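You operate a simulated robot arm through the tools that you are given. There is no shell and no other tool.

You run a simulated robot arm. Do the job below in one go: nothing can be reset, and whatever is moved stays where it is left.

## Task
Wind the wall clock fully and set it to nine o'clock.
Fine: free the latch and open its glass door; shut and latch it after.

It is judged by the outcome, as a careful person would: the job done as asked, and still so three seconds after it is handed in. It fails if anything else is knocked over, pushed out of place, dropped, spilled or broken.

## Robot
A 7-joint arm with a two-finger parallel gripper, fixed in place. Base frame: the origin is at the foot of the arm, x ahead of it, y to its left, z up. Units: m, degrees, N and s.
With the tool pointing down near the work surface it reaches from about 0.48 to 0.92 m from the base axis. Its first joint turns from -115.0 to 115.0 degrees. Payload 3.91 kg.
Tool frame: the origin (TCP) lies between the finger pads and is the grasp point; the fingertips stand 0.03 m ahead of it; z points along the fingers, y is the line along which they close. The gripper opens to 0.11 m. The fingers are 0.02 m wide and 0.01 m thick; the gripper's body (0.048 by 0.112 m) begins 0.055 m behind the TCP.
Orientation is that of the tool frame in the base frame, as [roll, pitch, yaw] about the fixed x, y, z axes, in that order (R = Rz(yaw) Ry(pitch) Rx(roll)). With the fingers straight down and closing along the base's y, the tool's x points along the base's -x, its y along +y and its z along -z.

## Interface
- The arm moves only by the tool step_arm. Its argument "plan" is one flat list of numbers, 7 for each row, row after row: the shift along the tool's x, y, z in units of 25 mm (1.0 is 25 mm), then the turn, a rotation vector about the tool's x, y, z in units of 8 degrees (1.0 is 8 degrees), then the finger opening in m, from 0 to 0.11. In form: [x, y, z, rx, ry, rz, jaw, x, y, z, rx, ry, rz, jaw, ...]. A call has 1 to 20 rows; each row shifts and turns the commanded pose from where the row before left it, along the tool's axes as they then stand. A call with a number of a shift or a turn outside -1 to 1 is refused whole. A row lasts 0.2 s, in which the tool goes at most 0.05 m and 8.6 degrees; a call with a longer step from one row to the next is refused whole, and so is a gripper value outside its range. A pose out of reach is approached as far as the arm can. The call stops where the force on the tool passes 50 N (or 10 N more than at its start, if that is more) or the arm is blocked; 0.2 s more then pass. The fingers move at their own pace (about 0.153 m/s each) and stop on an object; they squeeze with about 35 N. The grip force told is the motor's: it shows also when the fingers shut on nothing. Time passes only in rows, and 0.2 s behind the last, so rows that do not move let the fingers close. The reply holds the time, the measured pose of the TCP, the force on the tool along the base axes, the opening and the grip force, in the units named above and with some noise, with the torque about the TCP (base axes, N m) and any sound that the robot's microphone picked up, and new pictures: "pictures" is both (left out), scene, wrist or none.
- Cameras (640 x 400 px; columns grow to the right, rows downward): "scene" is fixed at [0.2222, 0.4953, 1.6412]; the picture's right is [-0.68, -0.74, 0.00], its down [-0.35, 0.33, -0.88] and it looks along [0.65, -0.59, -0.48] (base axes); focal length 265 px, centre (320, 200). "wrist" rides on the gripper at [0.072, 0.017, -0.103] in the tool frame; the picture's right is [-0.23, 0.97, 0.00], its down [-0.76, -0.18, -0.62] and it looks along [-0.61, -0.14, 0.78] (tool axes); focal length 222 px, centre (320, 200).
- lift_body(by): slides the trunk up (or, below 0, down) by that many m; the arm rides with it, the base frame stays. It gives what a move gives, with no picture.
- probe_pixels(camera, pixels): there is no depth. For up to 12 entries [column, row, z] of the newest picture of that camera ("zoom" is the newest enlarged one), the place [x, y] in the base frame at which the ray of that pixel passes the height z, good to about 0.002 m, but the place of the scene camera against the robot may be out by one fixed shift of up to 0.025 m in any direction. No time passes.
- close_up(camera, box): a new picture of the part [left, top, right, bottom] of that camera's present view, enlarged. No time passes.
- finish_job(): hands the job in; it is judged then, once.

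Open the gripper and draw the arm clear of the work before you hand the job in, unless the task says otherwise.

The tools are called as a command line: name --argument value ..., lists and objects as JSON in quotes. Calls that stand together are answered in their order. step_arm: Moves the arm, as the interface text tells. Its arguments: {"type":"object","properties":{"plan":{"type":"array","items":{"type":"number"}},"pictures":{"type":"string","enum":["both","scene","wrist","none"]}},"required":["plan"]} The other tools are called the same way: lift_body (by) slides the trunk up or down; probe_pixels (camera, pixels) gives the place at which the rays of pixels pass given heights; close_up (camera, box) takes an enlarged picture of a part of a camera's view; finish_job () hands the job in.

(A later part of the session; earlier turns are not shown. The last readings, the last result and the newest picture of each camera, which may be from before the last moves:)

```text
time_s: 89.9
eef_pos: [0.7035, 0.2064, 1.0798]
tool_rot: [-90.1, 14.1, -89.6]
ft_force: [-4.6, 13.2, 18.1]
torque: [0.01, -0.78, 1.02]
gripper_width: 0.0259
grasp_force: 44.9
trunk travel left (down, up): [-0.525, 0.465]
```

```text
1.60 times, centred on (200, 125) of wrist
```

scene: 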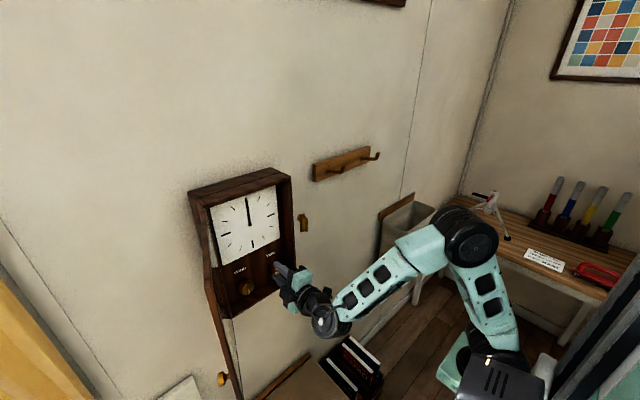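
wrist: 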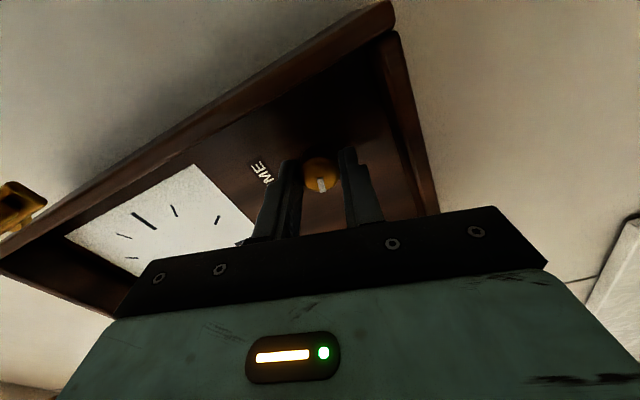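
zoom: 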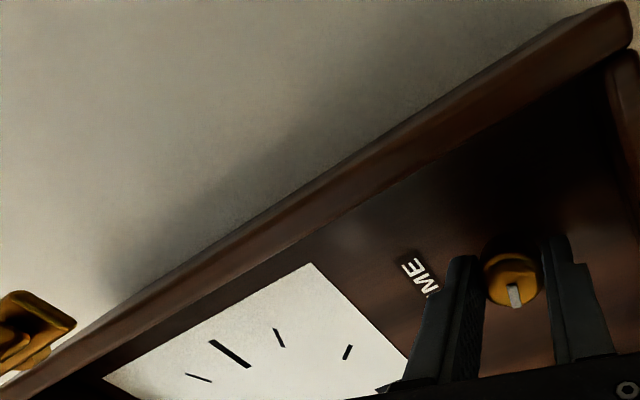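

The mark follows the tool, so the knob is turning; I zoom tighter on the hand to estimate its angle.

close_up --camera "scene" --box '[230, 190, 270, 230]'

```text
10.00 times, centred on (250, 210) of scene
```

zoom: 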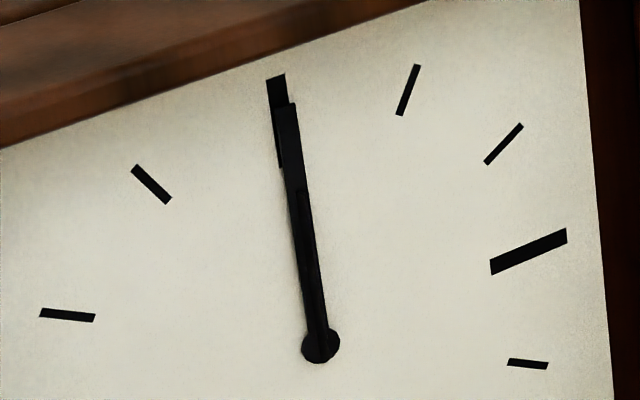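

The 10× view shows two hands, a long one with tip at (290,105) and a shorter one beneath, barely past 12. To tell gearing from the clock running by itself, I hold still for 4 s and compare.

step_arm --plan '[0, 0, 0, 0, 0, 0, 0, 0, 0, 0, 0, 0, 0, 0, 0, 0, 0, 0, 0, 0, 0, 0, 0, 0, 0, 0, 0, 0, 0, 0, 0, 0, 0, 0, 0, 0, 0, 0, 0, 0, 0, 0, 0, 0, 0, 0, 0, 0, 0, 0, 0, 0, 0, 0, 0, 0, 0, 0, 0, 0, 0, 0, 0, 0, 0, 0, 0, 0, 0, 0, 0, 0, 0, 0, 0, 0, 0, 0, 0, 0, 0, 0, 0, 0, 0, 0, 0, 0, 0, 0, 0, 0, 0, 0, 0, 0, 0, 0, 0, 0, 0, 0, 0, 0, 0, 0, 0, 0, 0, 0, 0, 0, 0, 0, 0, 0, 0, 0, 0, 0, 0, 0, 0, 0, 0, 0, 0, 0, 0, 0, 0, 0, 0, 0, 0, 0, 0, 0, 0, 0]' --pictures "scene"

close_up --camera "scene" --box '[230, 190, 270, 230]'

```text
time_s: 94.1
eef_pos: [0.7044, 0.2045, 1.0803]
tool_rot: [-90.1, 13.9, -89.6]
ft_force: [-6.8, 17.5, 23.8]
torque: [0.01, -0.6, 0.3]
gripper_width: 0.0258
grasp_force: 45.5
trunk travel left (down, up): [-0.525, 0.465]
```

scene: 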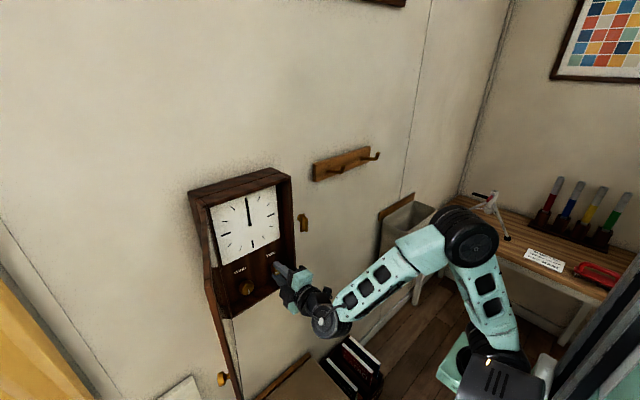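

```text
10.00 times, centred on (250, 210) of scene
```

zoom: 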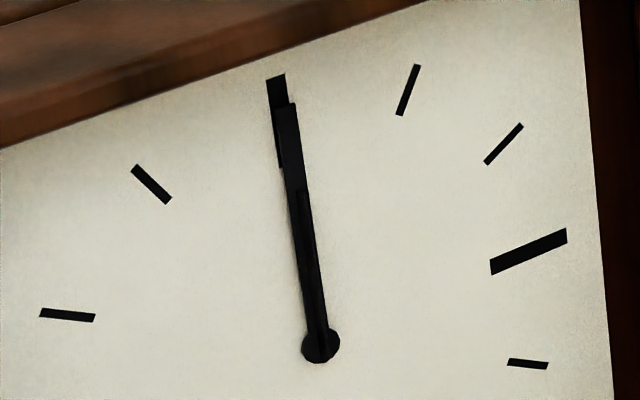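

Nothing changed while waiting, and by geometry the hand is still within about 2° of 12 after 104° of knob turn, so the knob seems disengaged, perhaps needing to be pulled out like a crown. I try a gentle 4 mm pull while gripping it.

step_arm --plan '[-0.03, -0.03, 0, 0, 0, 0, 0, 0, 0, -0.08, 0, 0, 0, 0, 0, 0, -0.08, 0, 0, 0, 0]'

close_up --camera "wrist" --box '[240, 110, 400, 210]'

```text
time_s: 94.9
eef_pos: [0.7039, 0.2051, 1.0807]
tool_rot: [-90.2, 13.9, -89.9]
ft_force: [28.1, 18.9, 18.8]
torque: [-0.07, -0.44, 0.47]
gripper_width: 0.0258
grasp_force: 44.9
trunk travel left (down, up): [-0.525, 0.465]
```

scene: 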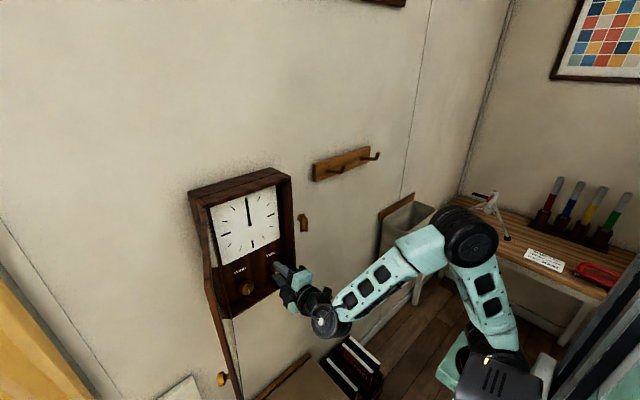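
wrist: 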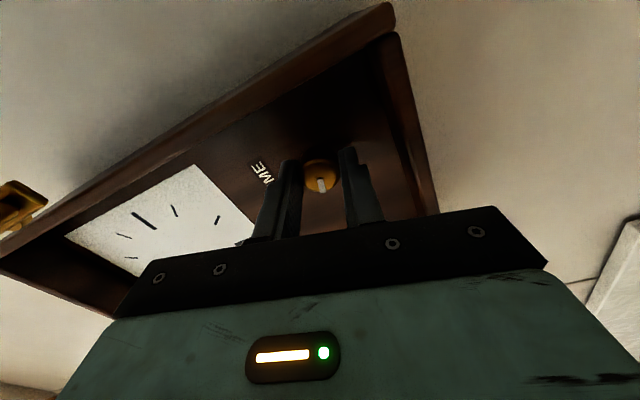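

```text
4.00 times, centred on (320, 160) of wrist
```

zoom: 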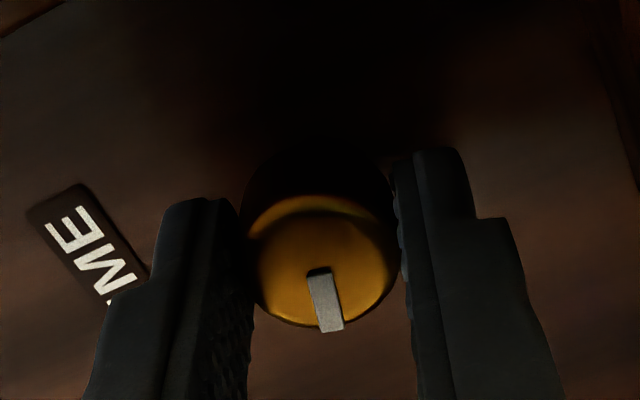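

The knob does not pull out (28 N, no motion). I undo that pull and turn another 96° clockwise to see if the hand moves with a low gear ratio.

step_arm --plan '[-0.03, -0.03, 0.16, 0, 0, 0, 0, 0, 0, 0, 0, 0, 1, 0, 0, 0, 0, 0, 0, 1, 0, 0, 0, 0, 0, 0, 1, 0, 0, 0, 0, 0, 0, 1, 0, 0, 0, 0, 0, 0, 1, 0, 0, 0, 0, 0, 0, 1, 0, 0, 0, 0, 0, 0, 1, 0, 0, 0, 0, 0, 0, 1, 0, 0, 0, 0, 0, 0, 1, 0, 0, 0, 0, 0, 0, 1, 0, 0, 0, 0, 0, 0, 1, 0, 0, 0, 0, 0, 0, 1, 0]'

close_up --camera "scene" --box '[230, 190, 270, 230]'

close_up --camera "wrist" --box '[160, 90, 400, 240]'

```text
time_s: 97.7
eef_pos: [0.7042, 0.2047, 1.0816]
tool_rot: [90.7, 69.9, 90.8]
ft_force: [-12.5, -19.5, 8.7]
torque: [-0.02, -0.2, -0.48]
gripper_width: 0.0258
grasp_force: 45.3
trunk travel left (down, up): [-0.525, 0.465]
```

scene: 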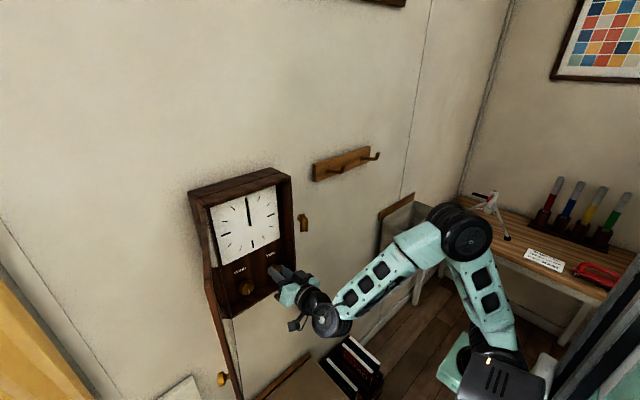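
wrist: 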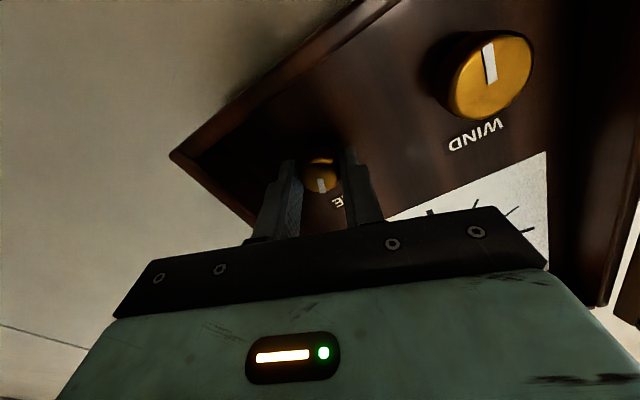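

```text
10.00 times, centred on (250, 210) of scene
```

zoom: 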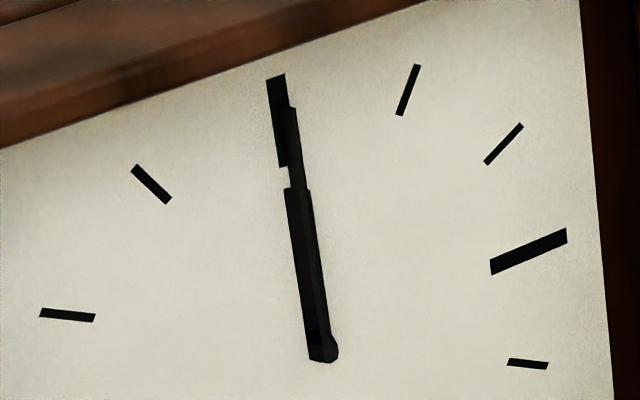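

```text
2.67 times, centred on (280, 165) of wrist
```

zoom: 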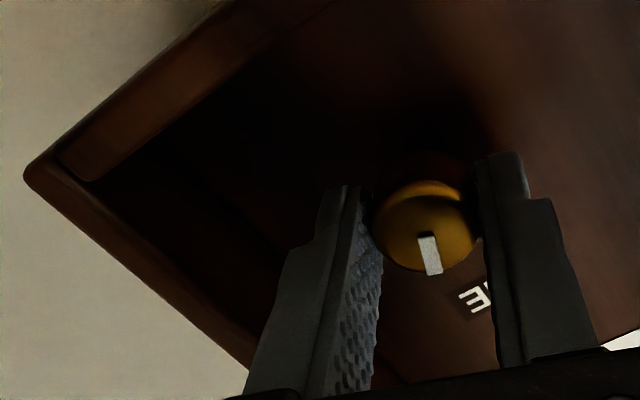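

Something in the hands' overlap changed: the short hand now shows left of the long one near (297,190). I release the knob and retract for a frontal look at the dial.

step_arm --plan '[0, 0, 0, 0, 0, 0, 0.044, 0, 0, 0, 0, 0, 0, 0.044, 0, 0, -0.8, 0, 0, 0, 0.044, 0, 0, -0.8, 0, 0, 0, 0.044, 0, 0, -0.8, 0, 0, 0, 0.044, 0, 0, -0.8, 0, 0, 0, 0.044, 0, 0, -0.8, 0, 0, 0, 0.044]'

close_up --camera "scene" --box '[230, 190, 270, 230]'

close_up --camera "scene" --box '[180, 160, 308, 330]'

```text
time_s: 99.3
eef_pos: [0.6052, 0.2069, 1.0816]
tool_rot: [90.7, 70.1, 91.1]
ft_force: [0.8, 0.4, -1.2]
torque: [-0.03, -0.03, 0.02]
gripper_width: 0.0441
grasp_force: 0.0
trunk travel left (down, up): [-0.525, 0.465]
```

scene: 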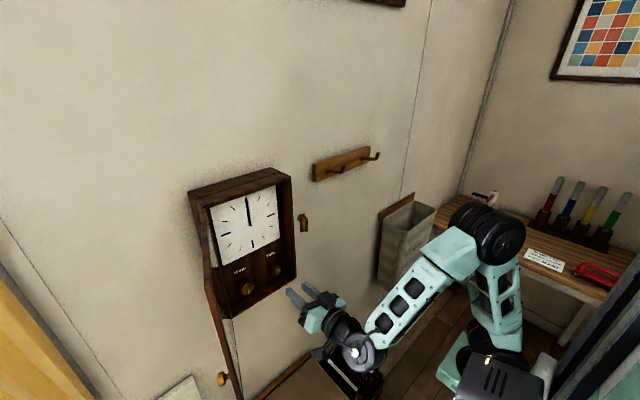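
wrist: 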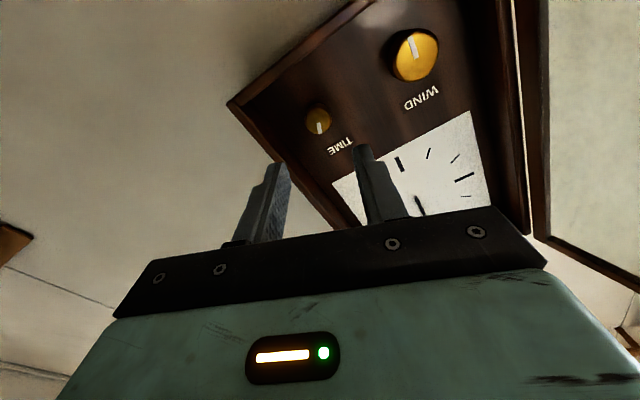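

```text
10.00 times, centred on (250, 210) of scene
```

zoom: 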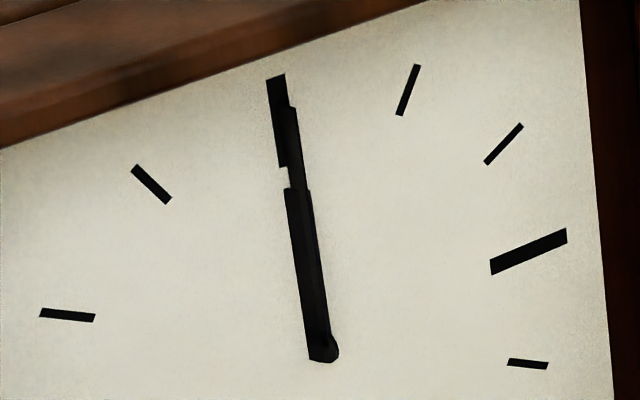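

```text
2.35 times, centred on (244, 245) of scene
```

zoom: 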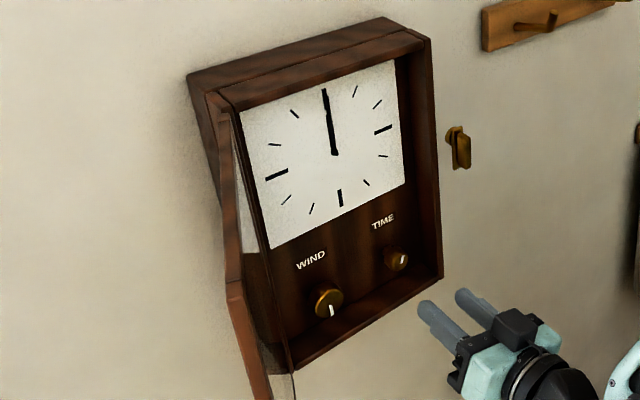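

The TIME mark is now near 1 o'clock (about 200° turned), yet the long hand is unmoved. I raise the hand to view the dial frontally with the wrist camera.

step_arm --plan '[0, 0, -0.5, 0, 0, -1, 0.044, 0, 0, -0.5, 0, 0, -1, 0.03, 0, 0, 0, 0, 0, -0.5, 0.0, -1, 0.6, 0, 0, 0, 0, 0, -1, 0.6, 0, 0, 0, 0, 0, -1, 0.6, 0, 0, 0, 0, 0]'

close_up --camera "wrist" --box '[220, 0, 476, 160]'

```text
time_s: 100.7
eef_pos: [0.5763, 0.2499, 1.155]
tool_rot: [-160.5, 89.7, -160.2]
ft_force: [-0.1, -0.2, -0.3]
torque: [-0.01, 0.01, -0.01]
gripper_width: 0.0002
grasp_force: 35.3
trunk travel left (down, up): [-0.525, 0.465]
```

scene: 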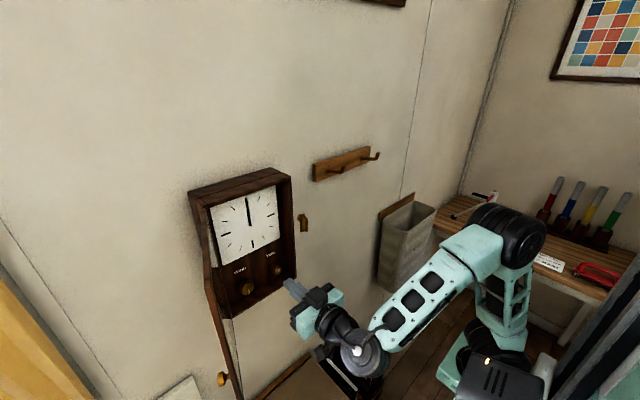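
wrist: 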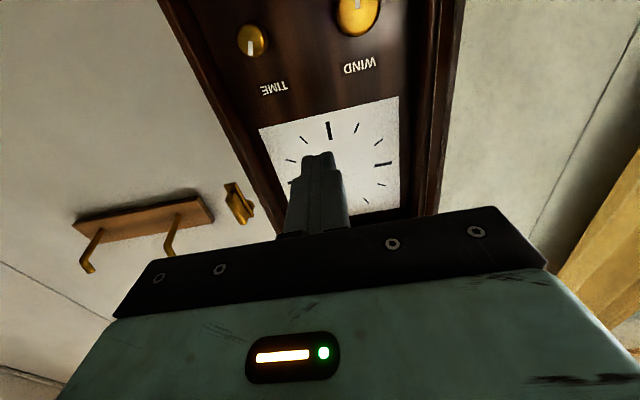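

```text
2.50 times, centred on (348, 80) of wrist
```

zoom: 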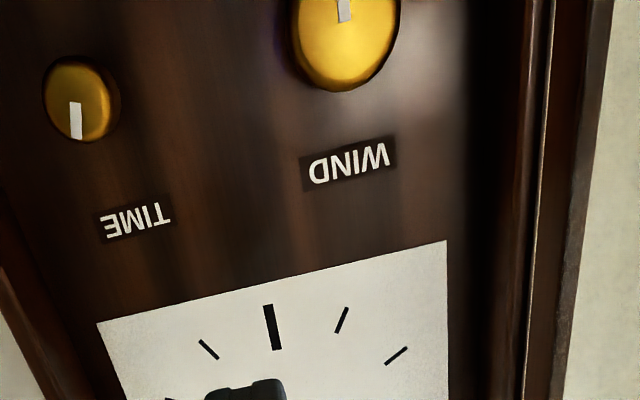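

The fingers cover the dial; I raise the hand another 0.1 m so the dial comes above the fingers in the picture.

step_arm --plan '[-1, 0, -0.5, 0, 0, 0, 0, -1, 0, -0.5, 0, 0, 0, 0, -1, 0, 0, 0, 0, 0, 0, -1, 0, 0, 0, 0, 0, 0, -1, 0, 0, 0, 0, 0, 0]' --pictures "wrist"

close_up --camera "wrist" --box '[220, 0, 476, 160]'

```text
time_s: 101.9
eef_pos: [0.5547, 0.2517, 1.2805]
tool_rot: [-165.1, 89.7, -165.0]
ft_force: [0.6, 0.4, 1.1]
torque: [0.0, 0.0, 0.02]
gripper_width: 0.0
grasp_force: 34.9
trunk travel left (down, up): [-0.525, 0.465]
```

wrist: 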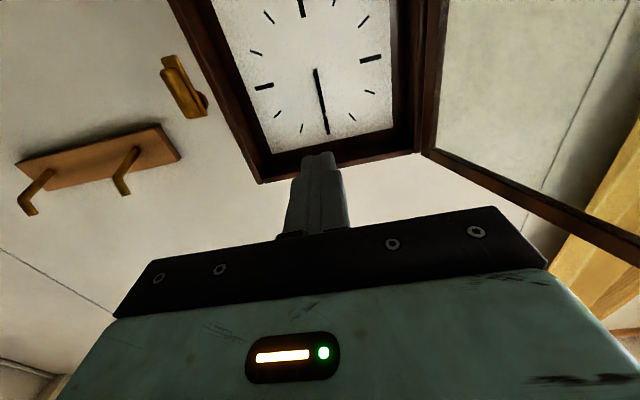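

```text
2.50 times, centred on (348, 80) of wrist
```

zoom: 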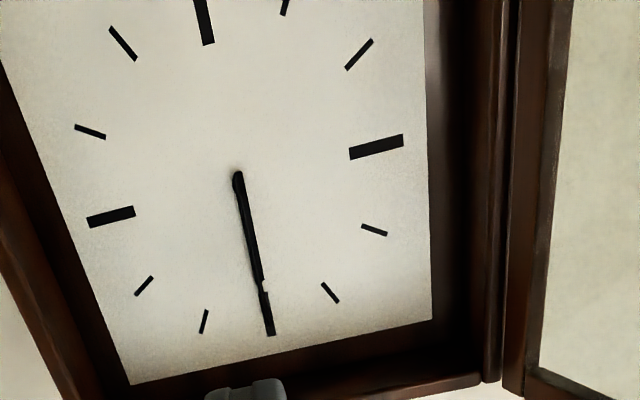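

close_up --camera "wrist" --box '[300, 60, 348, 140]'

close_up --camera "wrist" --box '[276, 10, 372, 70]'

```text
5.00 times, centred on (324, 100) of wrist
```

zoom: 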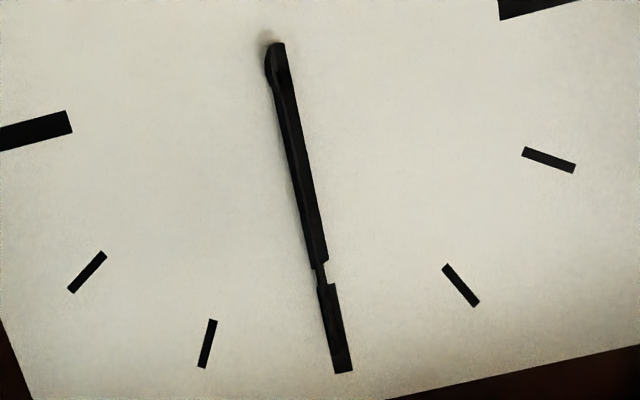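

```text
6.67 times, centred on (324, 40) of wrist
```

zoom: 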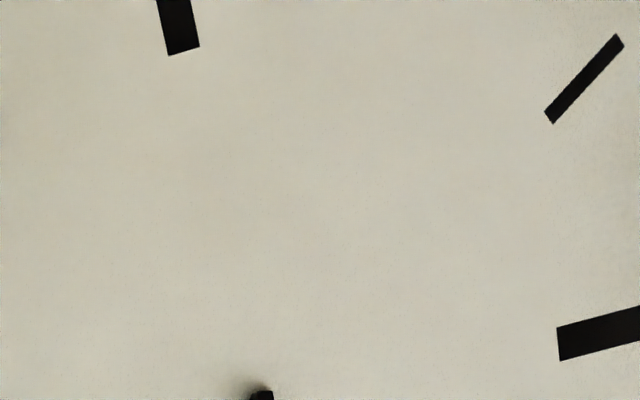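

From the front there are two hands, a short thick one ending at about (325,260) and a longer thin one, both still near 12. I take a higher zoom in the scene view as a reference before testing the knob further.

close_up --camera "scene" --box '[240, 196, 262, 212]'

close_up --camera "scene" --box '[240, 212, 262, 228]'

```text
16.00 times, centred on (251, 204) of scene
```

zoom: 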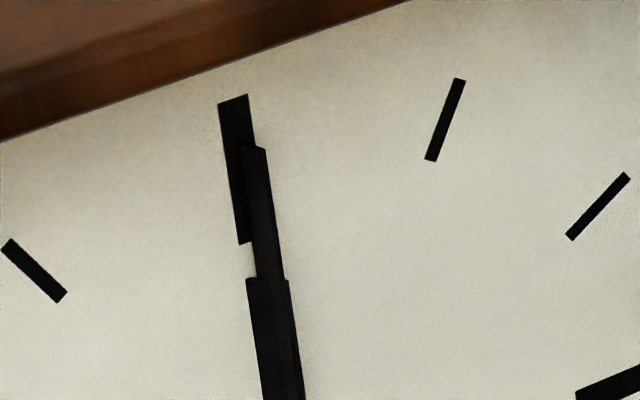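

```text
16.00 times, centred on (251, 220) of scene
```

zoom: 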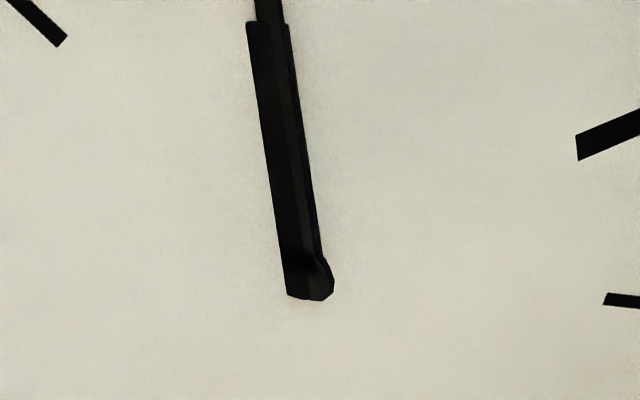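

The hands' overlap is hard to read, so I test systematically: re-grip the TIME knob at mid-range and turn while pressing lightly inward. First I move back down to the knob.

step_arm --plan '[1, -0.5, 0, 0, 0, 0, 0.044, 1, -0.5, 0, 0, 0, 0, 0.044, 1, -0.5, 0, 0, 0, 0, 0.044, 1, -0.39, 0, 0, 0, 0, 0.044, 1, 0, 0, 0, 0, 0, 0.044, 1, 0, 0, 0, 0, 0, 0.044, 1, 0, 0, 0, 0, 0, 0.044, 1, 0, 0, 0, 0, 0, 0.044, 0, 0, 0.5, 0, 0, -1, 0.044, 0, 0, 0.5, 0, 0, -1, 0.044, 0, 0, 0.5, 0, 0, -1, 0.044, 0, 0, 0.5, 0, 0, -1, 0.044, 0, 0, 0.5, 0, 0, -1, 0.044, 0, 0, 0.5, 0, 0, -1, 0.044, 0, 0, 0.5, 0, 0, -1, 0.044, 0, 0, 0.3, 0, 0, -1, 0.044, 0, 0, 0, 0, 0, -1, 0.044, 0, 0, 0, 0, 0, -1, 0.044]' --pictures "wrist"

close_up --camera "wrist" --box '[200, 80, 440, 230]'

```text
time_s: 105.7
eef_pos: [0.6501, 0.2053, 1.0817]
tool_rot: [-90.4, 9.7, -89.7]
ft_force: [0.1, -0.6, 0.0]
torque: [-0.04, -0.01, 0.02]
gripper_width: 0.0442
grasp_force: 0.1
trunk travel left (down, up): [-0.525, 0.465]
```

wrist: 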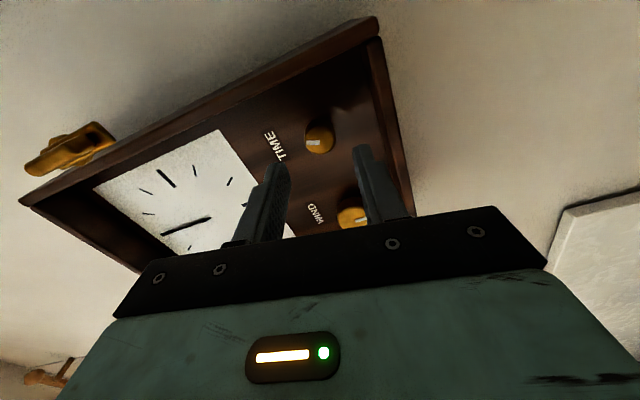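

```text
2.67 times, centred on (320, 155) of wrist
```

zoom: 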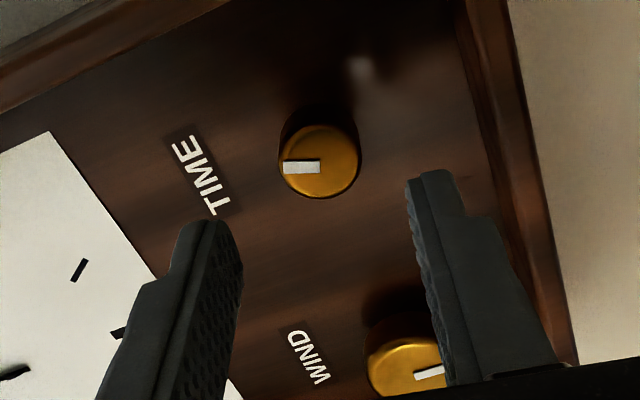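

I take a close look at the hands from this wrist angle too, before gripping.

close_up --camera "wrist" --box '[90, 130, 250, 250]'

close_up --camera "wrist" --box '[150, 205, 222, 250]'

```text
3.33 times, centred on (170, 190) of wrist
```

zoom: 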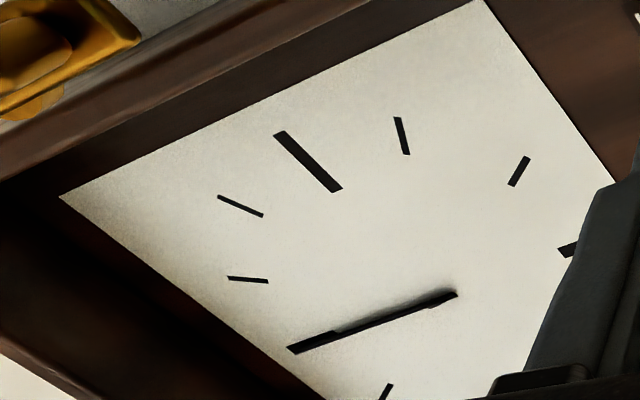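

```text
8.89 times, centred on (186, 228) of wrist
```

zoom: 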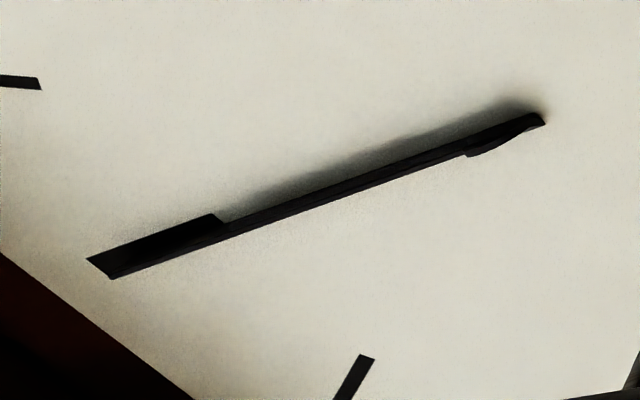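

I advance, grip the TIME knob, and turn it clockwise 96° with a light inward press.

step_arm --plan '[0, 0, 0.8, 0, 0, 0, 0.044, 0, 0, 0.8, 0, 0, 0, 0.044, 0, 0, 0.54, 0, 0, 0, 0.04, 0, 0, 0, 0, 0, 0, 0.02, 0, 0, 0, 0, 0, 0, 0.0, 0, 0, 0, 0, 0, 0, 0.0, 0, 0, 0.1, 0, 0, 0, 0, 0, 0, 0, 0, 0, 1, 0, 0, 0, 0, 0, 0, 1, 0, 0, 0, 0, 0, 0, 1, 0, 0, 0, 0, 0, 0, 1, 0, 0, 0, 0, 0, 0, 1, 0, 0, 0, 0, 0, 0, 1, 0, 0, 0, 0, 0, 0, 1, 0, 0, 0, 0, 0, 0, 1, 0, 0, 0, 0, 0, 0, 1, 0, 0, 0, 0, 0, 0, 1, 0, 0, 0, 0, 0, 0, 1, 0, 0, 0, 0, 0, 0, 1, 0]'

close_up --camera "scene" --box '[230, 190, 270, 230]'

close_up --camera "scene" --box '[240, 212, 262, 228]'

```text
time_s: 109.7
eef_pos: [0.7041, 0.2047, 1.0808]
tool_rot: [91.3, 74.0, 91.7]
ft_force: [-23.1, 2.1, -21.2]
torque: [-0.05, 0.47, -0.19]
gripper_width: 0.0257
grasp_force: 44.7
trunk travel left (down, up): [-0.525, 0.465]
```

scene: 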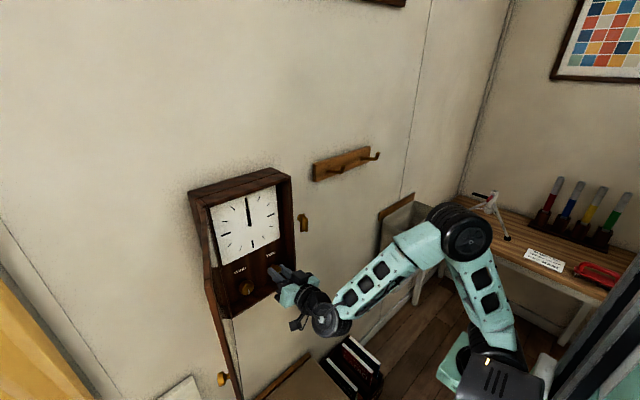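
wrist: 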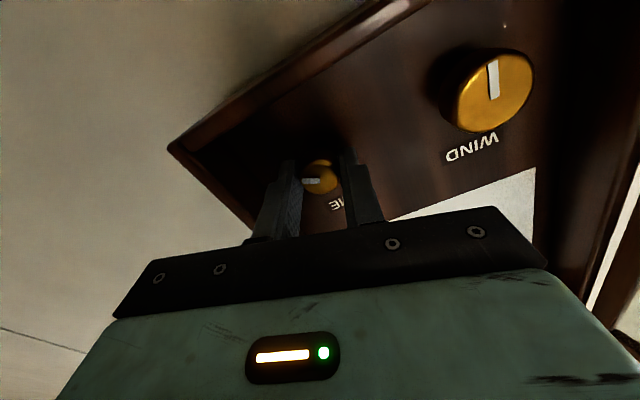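

```text
10.00 times, centred on (250, 210) of scene
```

zoom: 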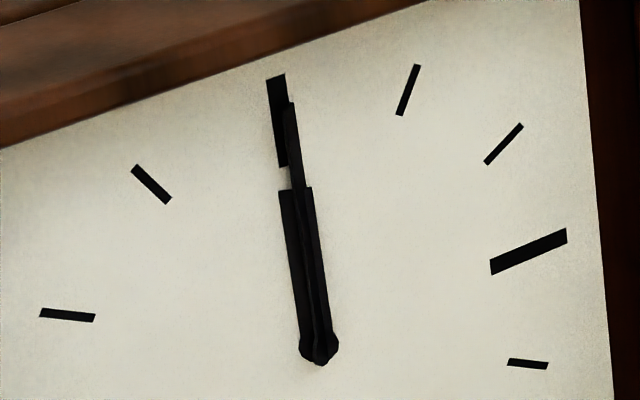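

```text
16.00 times, centred on (251, 220) of scene
```

zoom: 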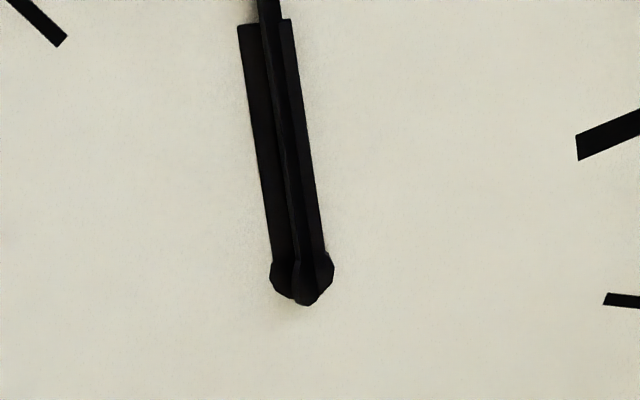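

The hand cluster looks different again, with two boss shapes at (285,275) and (320,275) in the 16× view. I zoom in still further to understand what moves.

close_up --camera "scene" --box '[246, 220, 256, 228]'

close_up --camera "scene" --box '[244, 206, 254, 216]'

close_up --camera "scene" --box '[242, 196, 254, 206]'

```text
16.00 times, centred on (251, 224) of scene
```

zoom: 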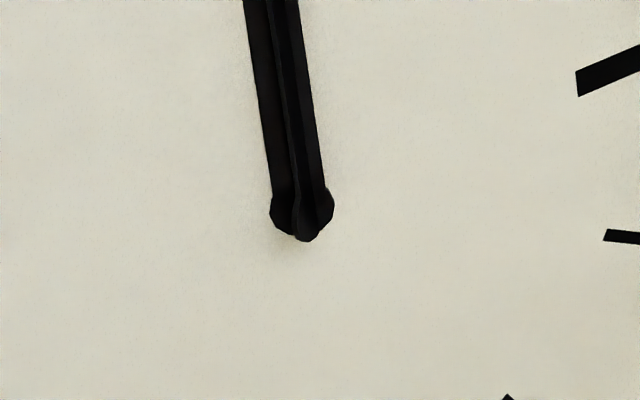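

```text
16.00 times, centred on (249, 211) of scene
```

zoom: 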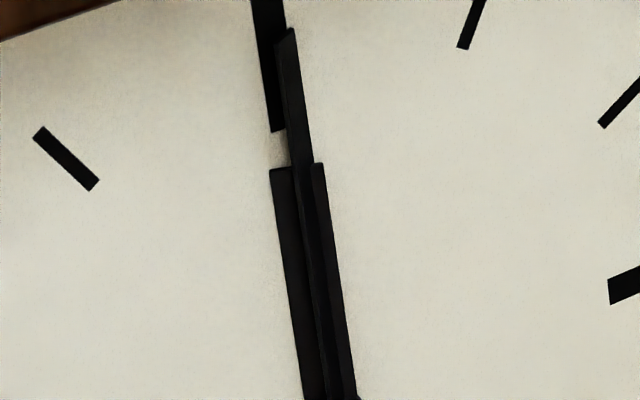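

```text
16.00 times, centred on (248, 201) of scene
```

zoom: 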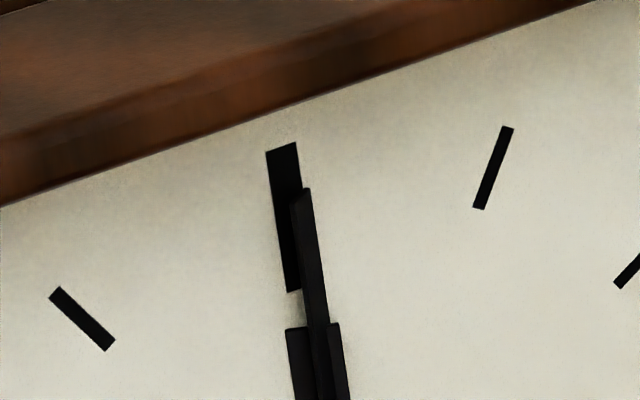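

The short plate looks as if it turned about its own length. I release the knob and go up again for close frontal views of the hands from two sides.

step_arm --plan '[0, 0, -0.1, 0, 0, 0, 0.044, 0, 0, 0, 0, 0, 0, 0.044, 0, 0, -0.8, 0, 0, 0, 0.044, 0, 0, -0.8, 0, 0, 0, 0.044, 0, 0, -0.8, 0, 0, 0, 0.044, 0, 0, -0.8, 0, 0, -1, 0.044, 0, 0, -0.8, 0, 0, -1, 0.03, -1, 0.5, -0.8, 0, 0, 0, 0, -1, 0.5, 0, 0, 0, 0, 0, -1, 0.4, 0, 0, 0, 0, 0, -1, 0.4, 0, 0, 0, 0, 0, -1, 0, 0, 0, 0, 0, 0, -1, 0, 0, 0, 0, 0, 0, -1, 0, 0, 0, 0, 0, 0, -1, 0, 0, 0, 0, 0, 0]'

close_up --camera "wrist" --box '[220, 0, 476, 160]'

close_up --camera "scene" --box '[180, 160, 308, 330]'

```text
time_s: 112.9
eef_pos: [0.5839, 0.2506, 1.2828]
tool_rot: [-163.0, 89.7, -162.7]
ft_force: [0.3, -0.2, 1.0]
torque: [0.04, -0.01, -0.01]
gripper_width: 0.0
grasp_force: 34.9
trunk travel left (down, up): [-0.525, 0.465]
```

scene: 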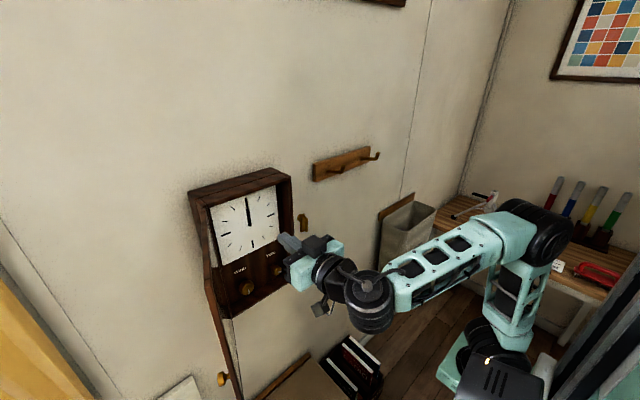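
wrist: 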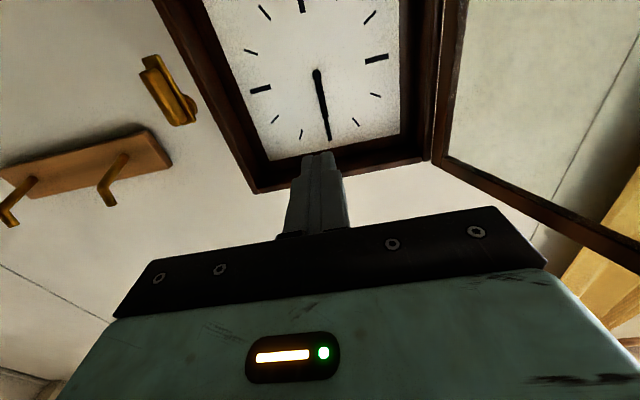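

```text
2.50 times, centred on (348, 80) of wrist
```

zoom: 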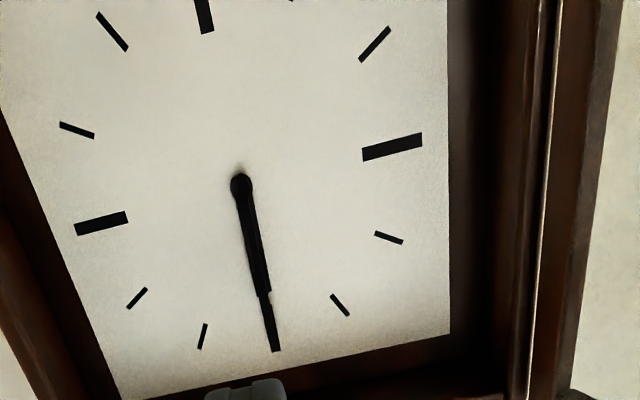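

```text
2.35 times, centred on (244, 245) of scene
```

zoom: 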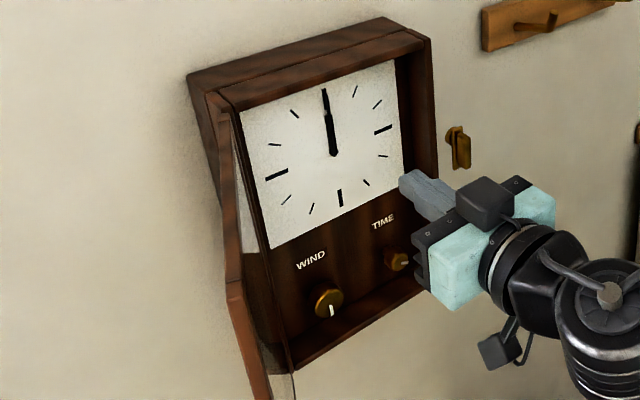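

close_up --camera "wrist" --box '[304, 60, 336, 80]'

close_up --camera "wrist" --box '[300, 100, 348, 145]'

close_up --camera "scene" --box '[240, 212, 262, 228]'

```text
16.00 times, centred on (320, 70) of wrist
```

zoom: 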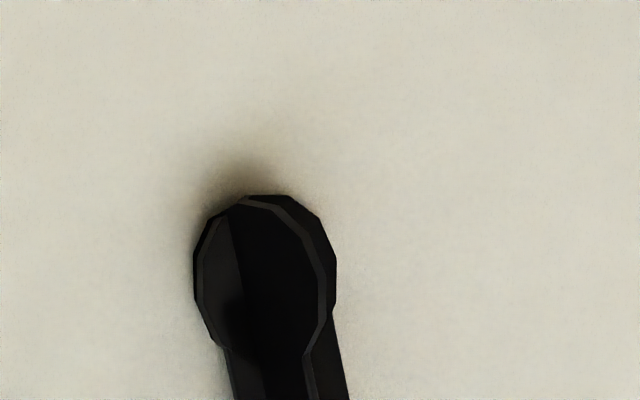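

```text
8.89 times, centred on (324, 122) of wrist
```

zoom: 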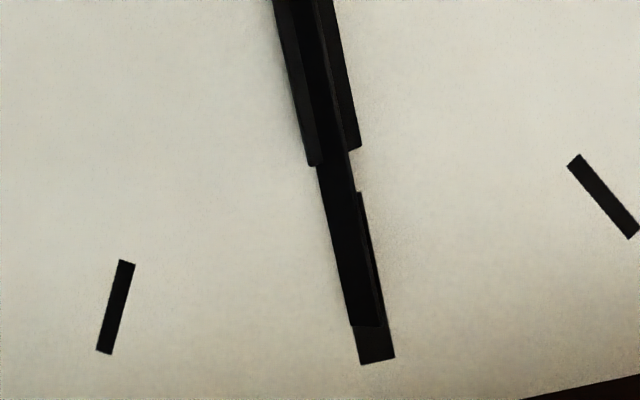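

```text
16.00 times, centred on (251, 220) of scene
```

zoom: 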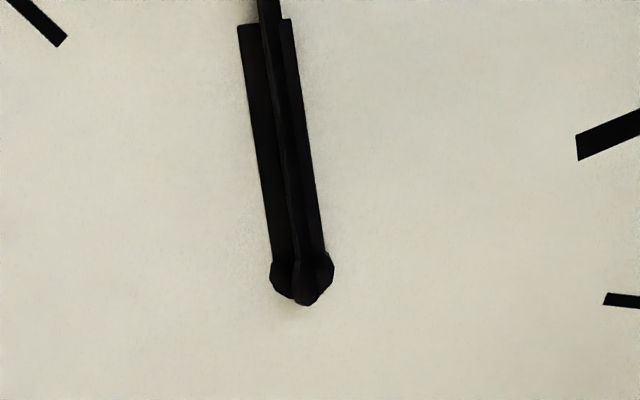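

The frontal view shows a short wide hand and a long narrow one crossing it, both apparently twisted about their length, in different amounts. To learn the gearing I'll bring the knob to exactly one full turn (mark back at 6) and compare. Moving back to the knob.

step_arm --plan '[1, -0.5, -0.4, 0, 0, 0, 0.044, 1, -0.5, 0, 0, 0, 0, 0.044, 1, -0.45, 0, 0, 0, 0, 0.044, 1, -0.39, 0, 0, 0, 0, 0.044, 1, 0, 0, 0, 0, 0, 0.044, 1, 0, 0, 0, 0, 0, 0.044, 1, 0, 0, 0, 0, 0, 0.044, 1, 0, 0, 0, 0, 0, 0.044, 0, 0, 0.6, 0, 0, -1, 0.044, 0, 0, 0.6, 0, 0, -1, 0.044, 0, 0, 0.6, 0, 0, -1, 0.044, 0, 0, 0.6, 0, 0, -1, 0.044, 0, 0, 0.6, 0, 0, -1, 0.044, 0, 0, 0, 0, 0, -1, 0.044, 0, 0, 0, 0, 0, -1, 0.044, 0, 0, 0, 0, 0, -0.5, 0.044]' --pictures "wrist"

close_up --camera "wrist" --box '[200, 80, 440, 230]'

```text
time_s: 116.3
eef_pos: [0.6494, 0.2028, 1.0811]
tool_rot: [-90.3, 29.8, -90.0]
ft_force: [-1.4, -0.6, -0.1]
torque: [0.0, -0.01, -0.02]
gripper_width: 0.044
grasp_force: 0.1
trunk travel left (down, up): [-0.525, 0.465]
```

wrist: 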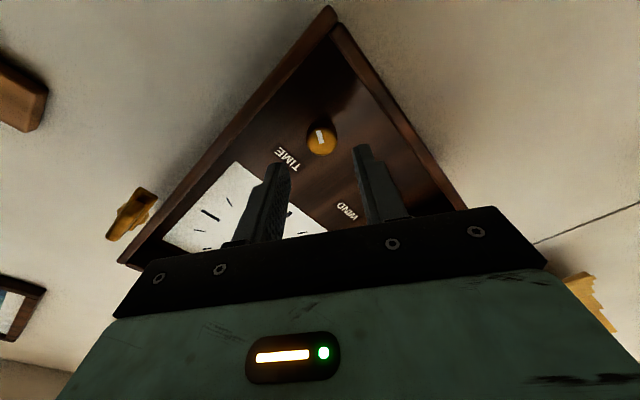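

```text
2.67 times, centred on (320, 155) of wrist
```

zoom: 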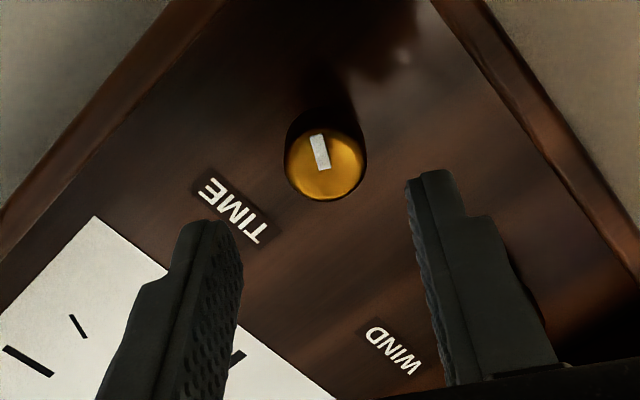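

The knob sits about 3 mm left of the axis; I correct, advance, grip and turn 64° clockwise to complete one full turn.

step_arm --plan '[-0.116, 0.07, 0.8, 0, 0, 0, 0.044, 0, 0, 0.8, 0, 0, 0, 0.044, 0, 0, 0.56, 0, 0, 0, 0.04, 0, 0, 0, 0, 0, 0, 0.02, 0, 0, 0, 0, 0, 0, 0.0, 0, 0, 0, 0, 0, 0, 0.0, 0, 0, 0, 0, 0, 1, 0, 0, 0, 0, 0, 0, 1, 0, 0, 0, 0, 0, 0, 1, 0, 0, 0, 0, 0, 0, 1, 0, 0, 0, 0, 0, 0, 1, 0, 0, 0, 0, 0, 0, 1, 0, 0, 0, 0, 0, 0, 1, 0, 0, 0, 0, 0, 0, 1, 0]'

close_up --camera "scene" --box '[230, 190, 270, 230]'

close_up --camera "scene" --box '[240, 212, 262, 228]'

close_up --camera "wrist" --box '[240, 110, 400, 210]'

```text
time_s: 119.3
eef_pos: [0.7014, 0.2059, 1.0824]
tool_rot: [92.4, 85.9, 92.5]
ft_force: [-11.1, -16.5, 13.7]
torque: [-0.33, -0.59, -0.78]
gripper_width: 0.0255
grasp_force: 45.1
trunk travel left (down, up): [-0.525, 0.465]
```

scene: 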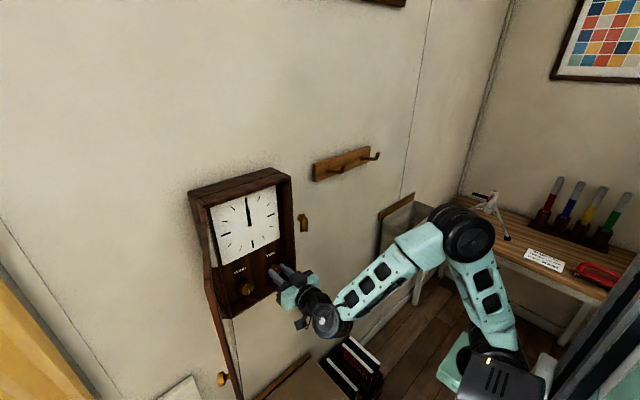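
wrist: 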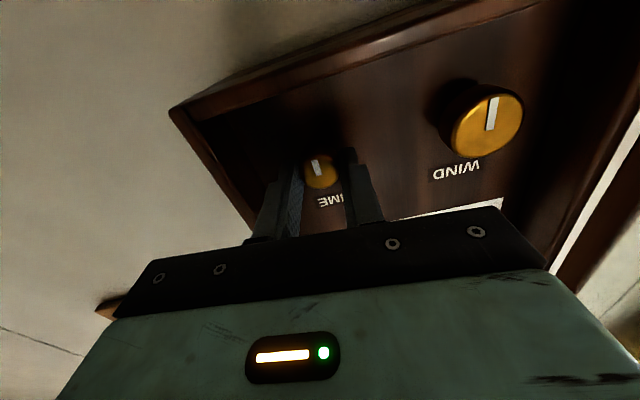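

```text
10.00 times, centred on (250, 210) of scene
```

zoom: 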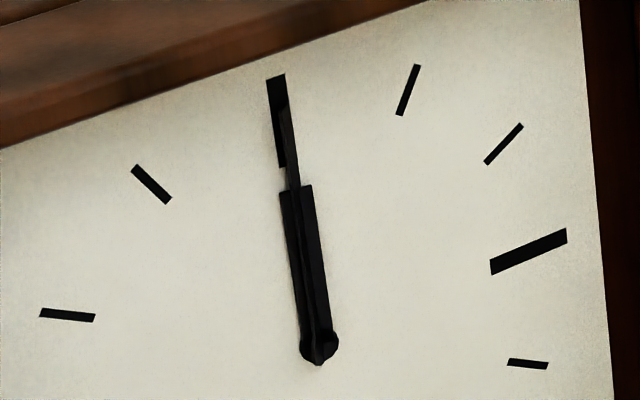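

```text
16.00 times, centred on (251, 220) of scene
```

zoom: 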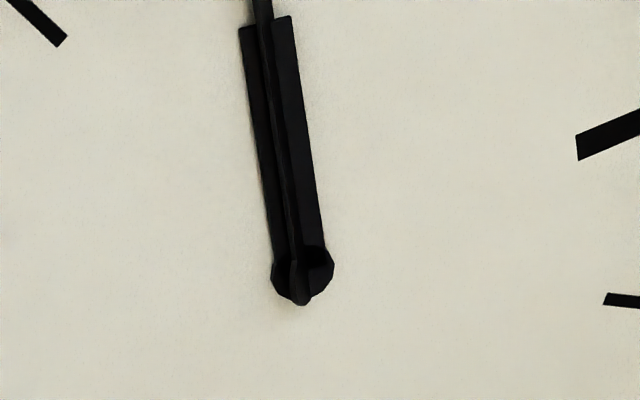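

```text
4.00 times, centred on (320, 160) of wrist
```

zoom: 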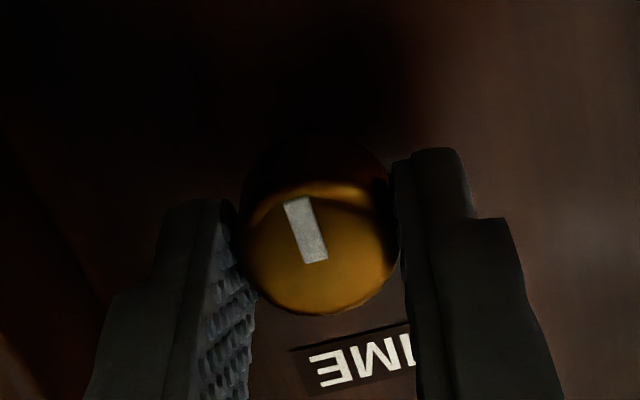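

The mark is back at 6 o'clock and a resisting torque of -0.33 N m has appeared. I turn 16° further to see whether there is a stop here.

step_arm --plan '[0, 0, 0, 0, 0, 1, 0, 0, 0, 0, 0, 0, 1, 0, 0, 0, 0, 0, 0, 0, 0]' --pictures "wrist"

close_up --camera "wrist" --box '[240, 110, 400, 210]'

close_up --camera "scene" --box '[240, 212, 262, 228]'

```text
time_s: 120.1
eef_pos: [0.7015, 0.2058, 1.0796]
tool_rot: [91.5, 70.0, 91.5]
ft_force: [-18.0, -19.7, -2.9]
torque: [-0.5, -0.16, -1.08]
gripper_width: 0.0257
grasp_force: 45.4
trunk travel left (down, up): [-0.525, 0.465]
```

wrist: 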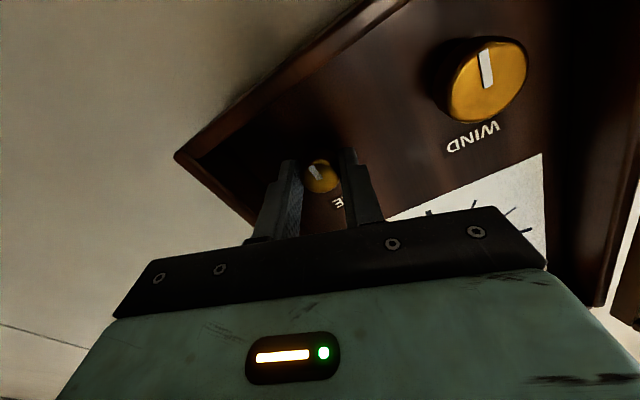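

```text
4.00 times, centred on (320, 160) of wrist
```

zoom: 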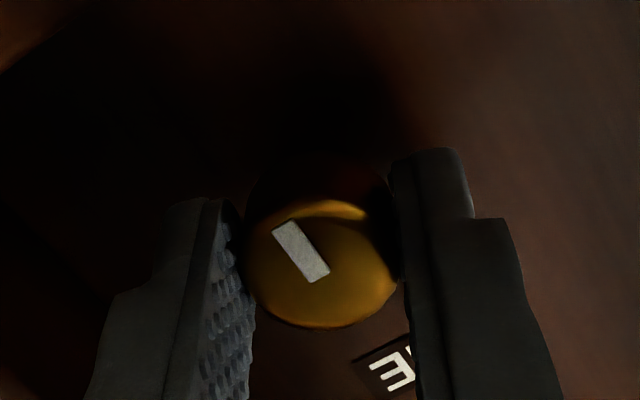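

```text
16.00 times, centred on (251, 220) of scene
```

zoom: 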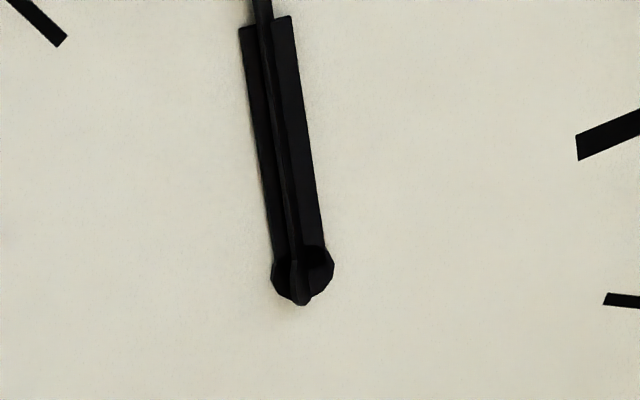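

It is a hard stop: the mark stays at 6 o'clock while the fingers slip. So the TIME knob spans one full turn, and the hands responded in a way I must see better. I release, retract and take closer looks at the hands.

step_arm --plan '[0, 0, 0, 0, 0, 0, 0.044, 0, 0, 0, 0, 0, 0, 0.044, 0, 0, -0.8, 0, 0, 0, 0.044, 0, 0, -0.8, 0, 0, 0, 0.044, 0, 0, -0.8, 0, 0, -1, 0.044, 0, 0, -0.8, 0, 0, -1, 0.044, 0, 0, 0, 0, 0, -0.5, 0.02, -1, 1, 0, 0, 0, 0, 0, -1, 1, 0, 0, 0, 0, 0, -1, 1, 0, 0, 0, 0, 0, -1, 0.6, 0, 0, 0, 0, 0]'

close_up --camera "wrist" --box '[180, 60, 340, 200]'

```text
time_s: 122.5
eef_pos: [0.6224, 0.2965, 1.181]
tool_rot: [-158.1, 89.7, -157.8]
ft_force: [-0.2, -0.8, -0.4]
torque: [-0.01, -0.01, 0.02]
gripper_width: 0.0
grasp_force: 35.0
trunk travel left (down, up): [-0.525, 0.465]
```

scene: 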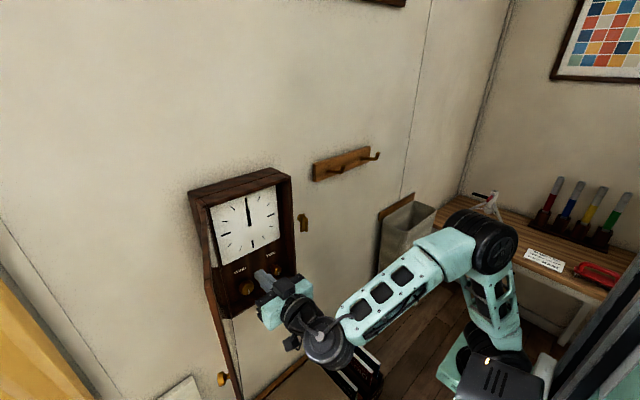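
wrist: 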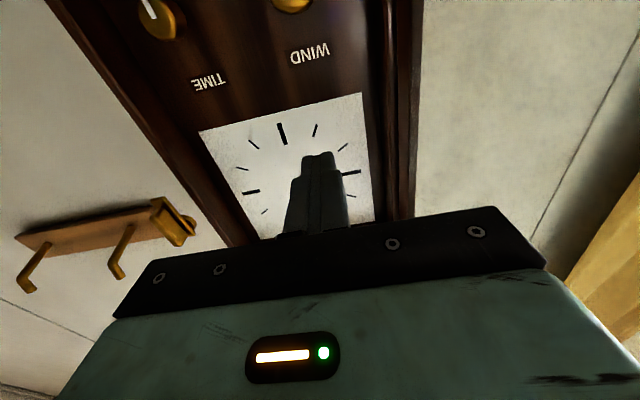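

```text
2.86 times, centred on (260, 130) of wrist
```

zoom: 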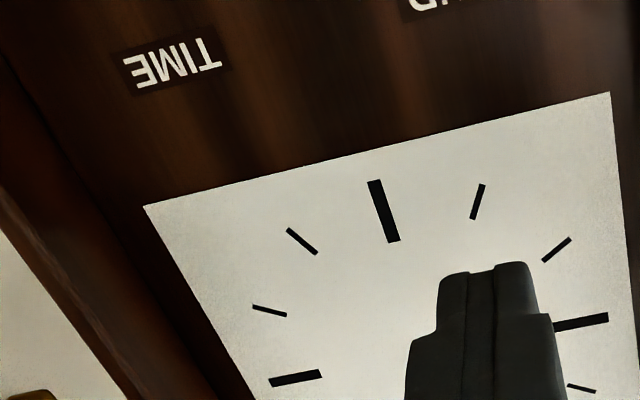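

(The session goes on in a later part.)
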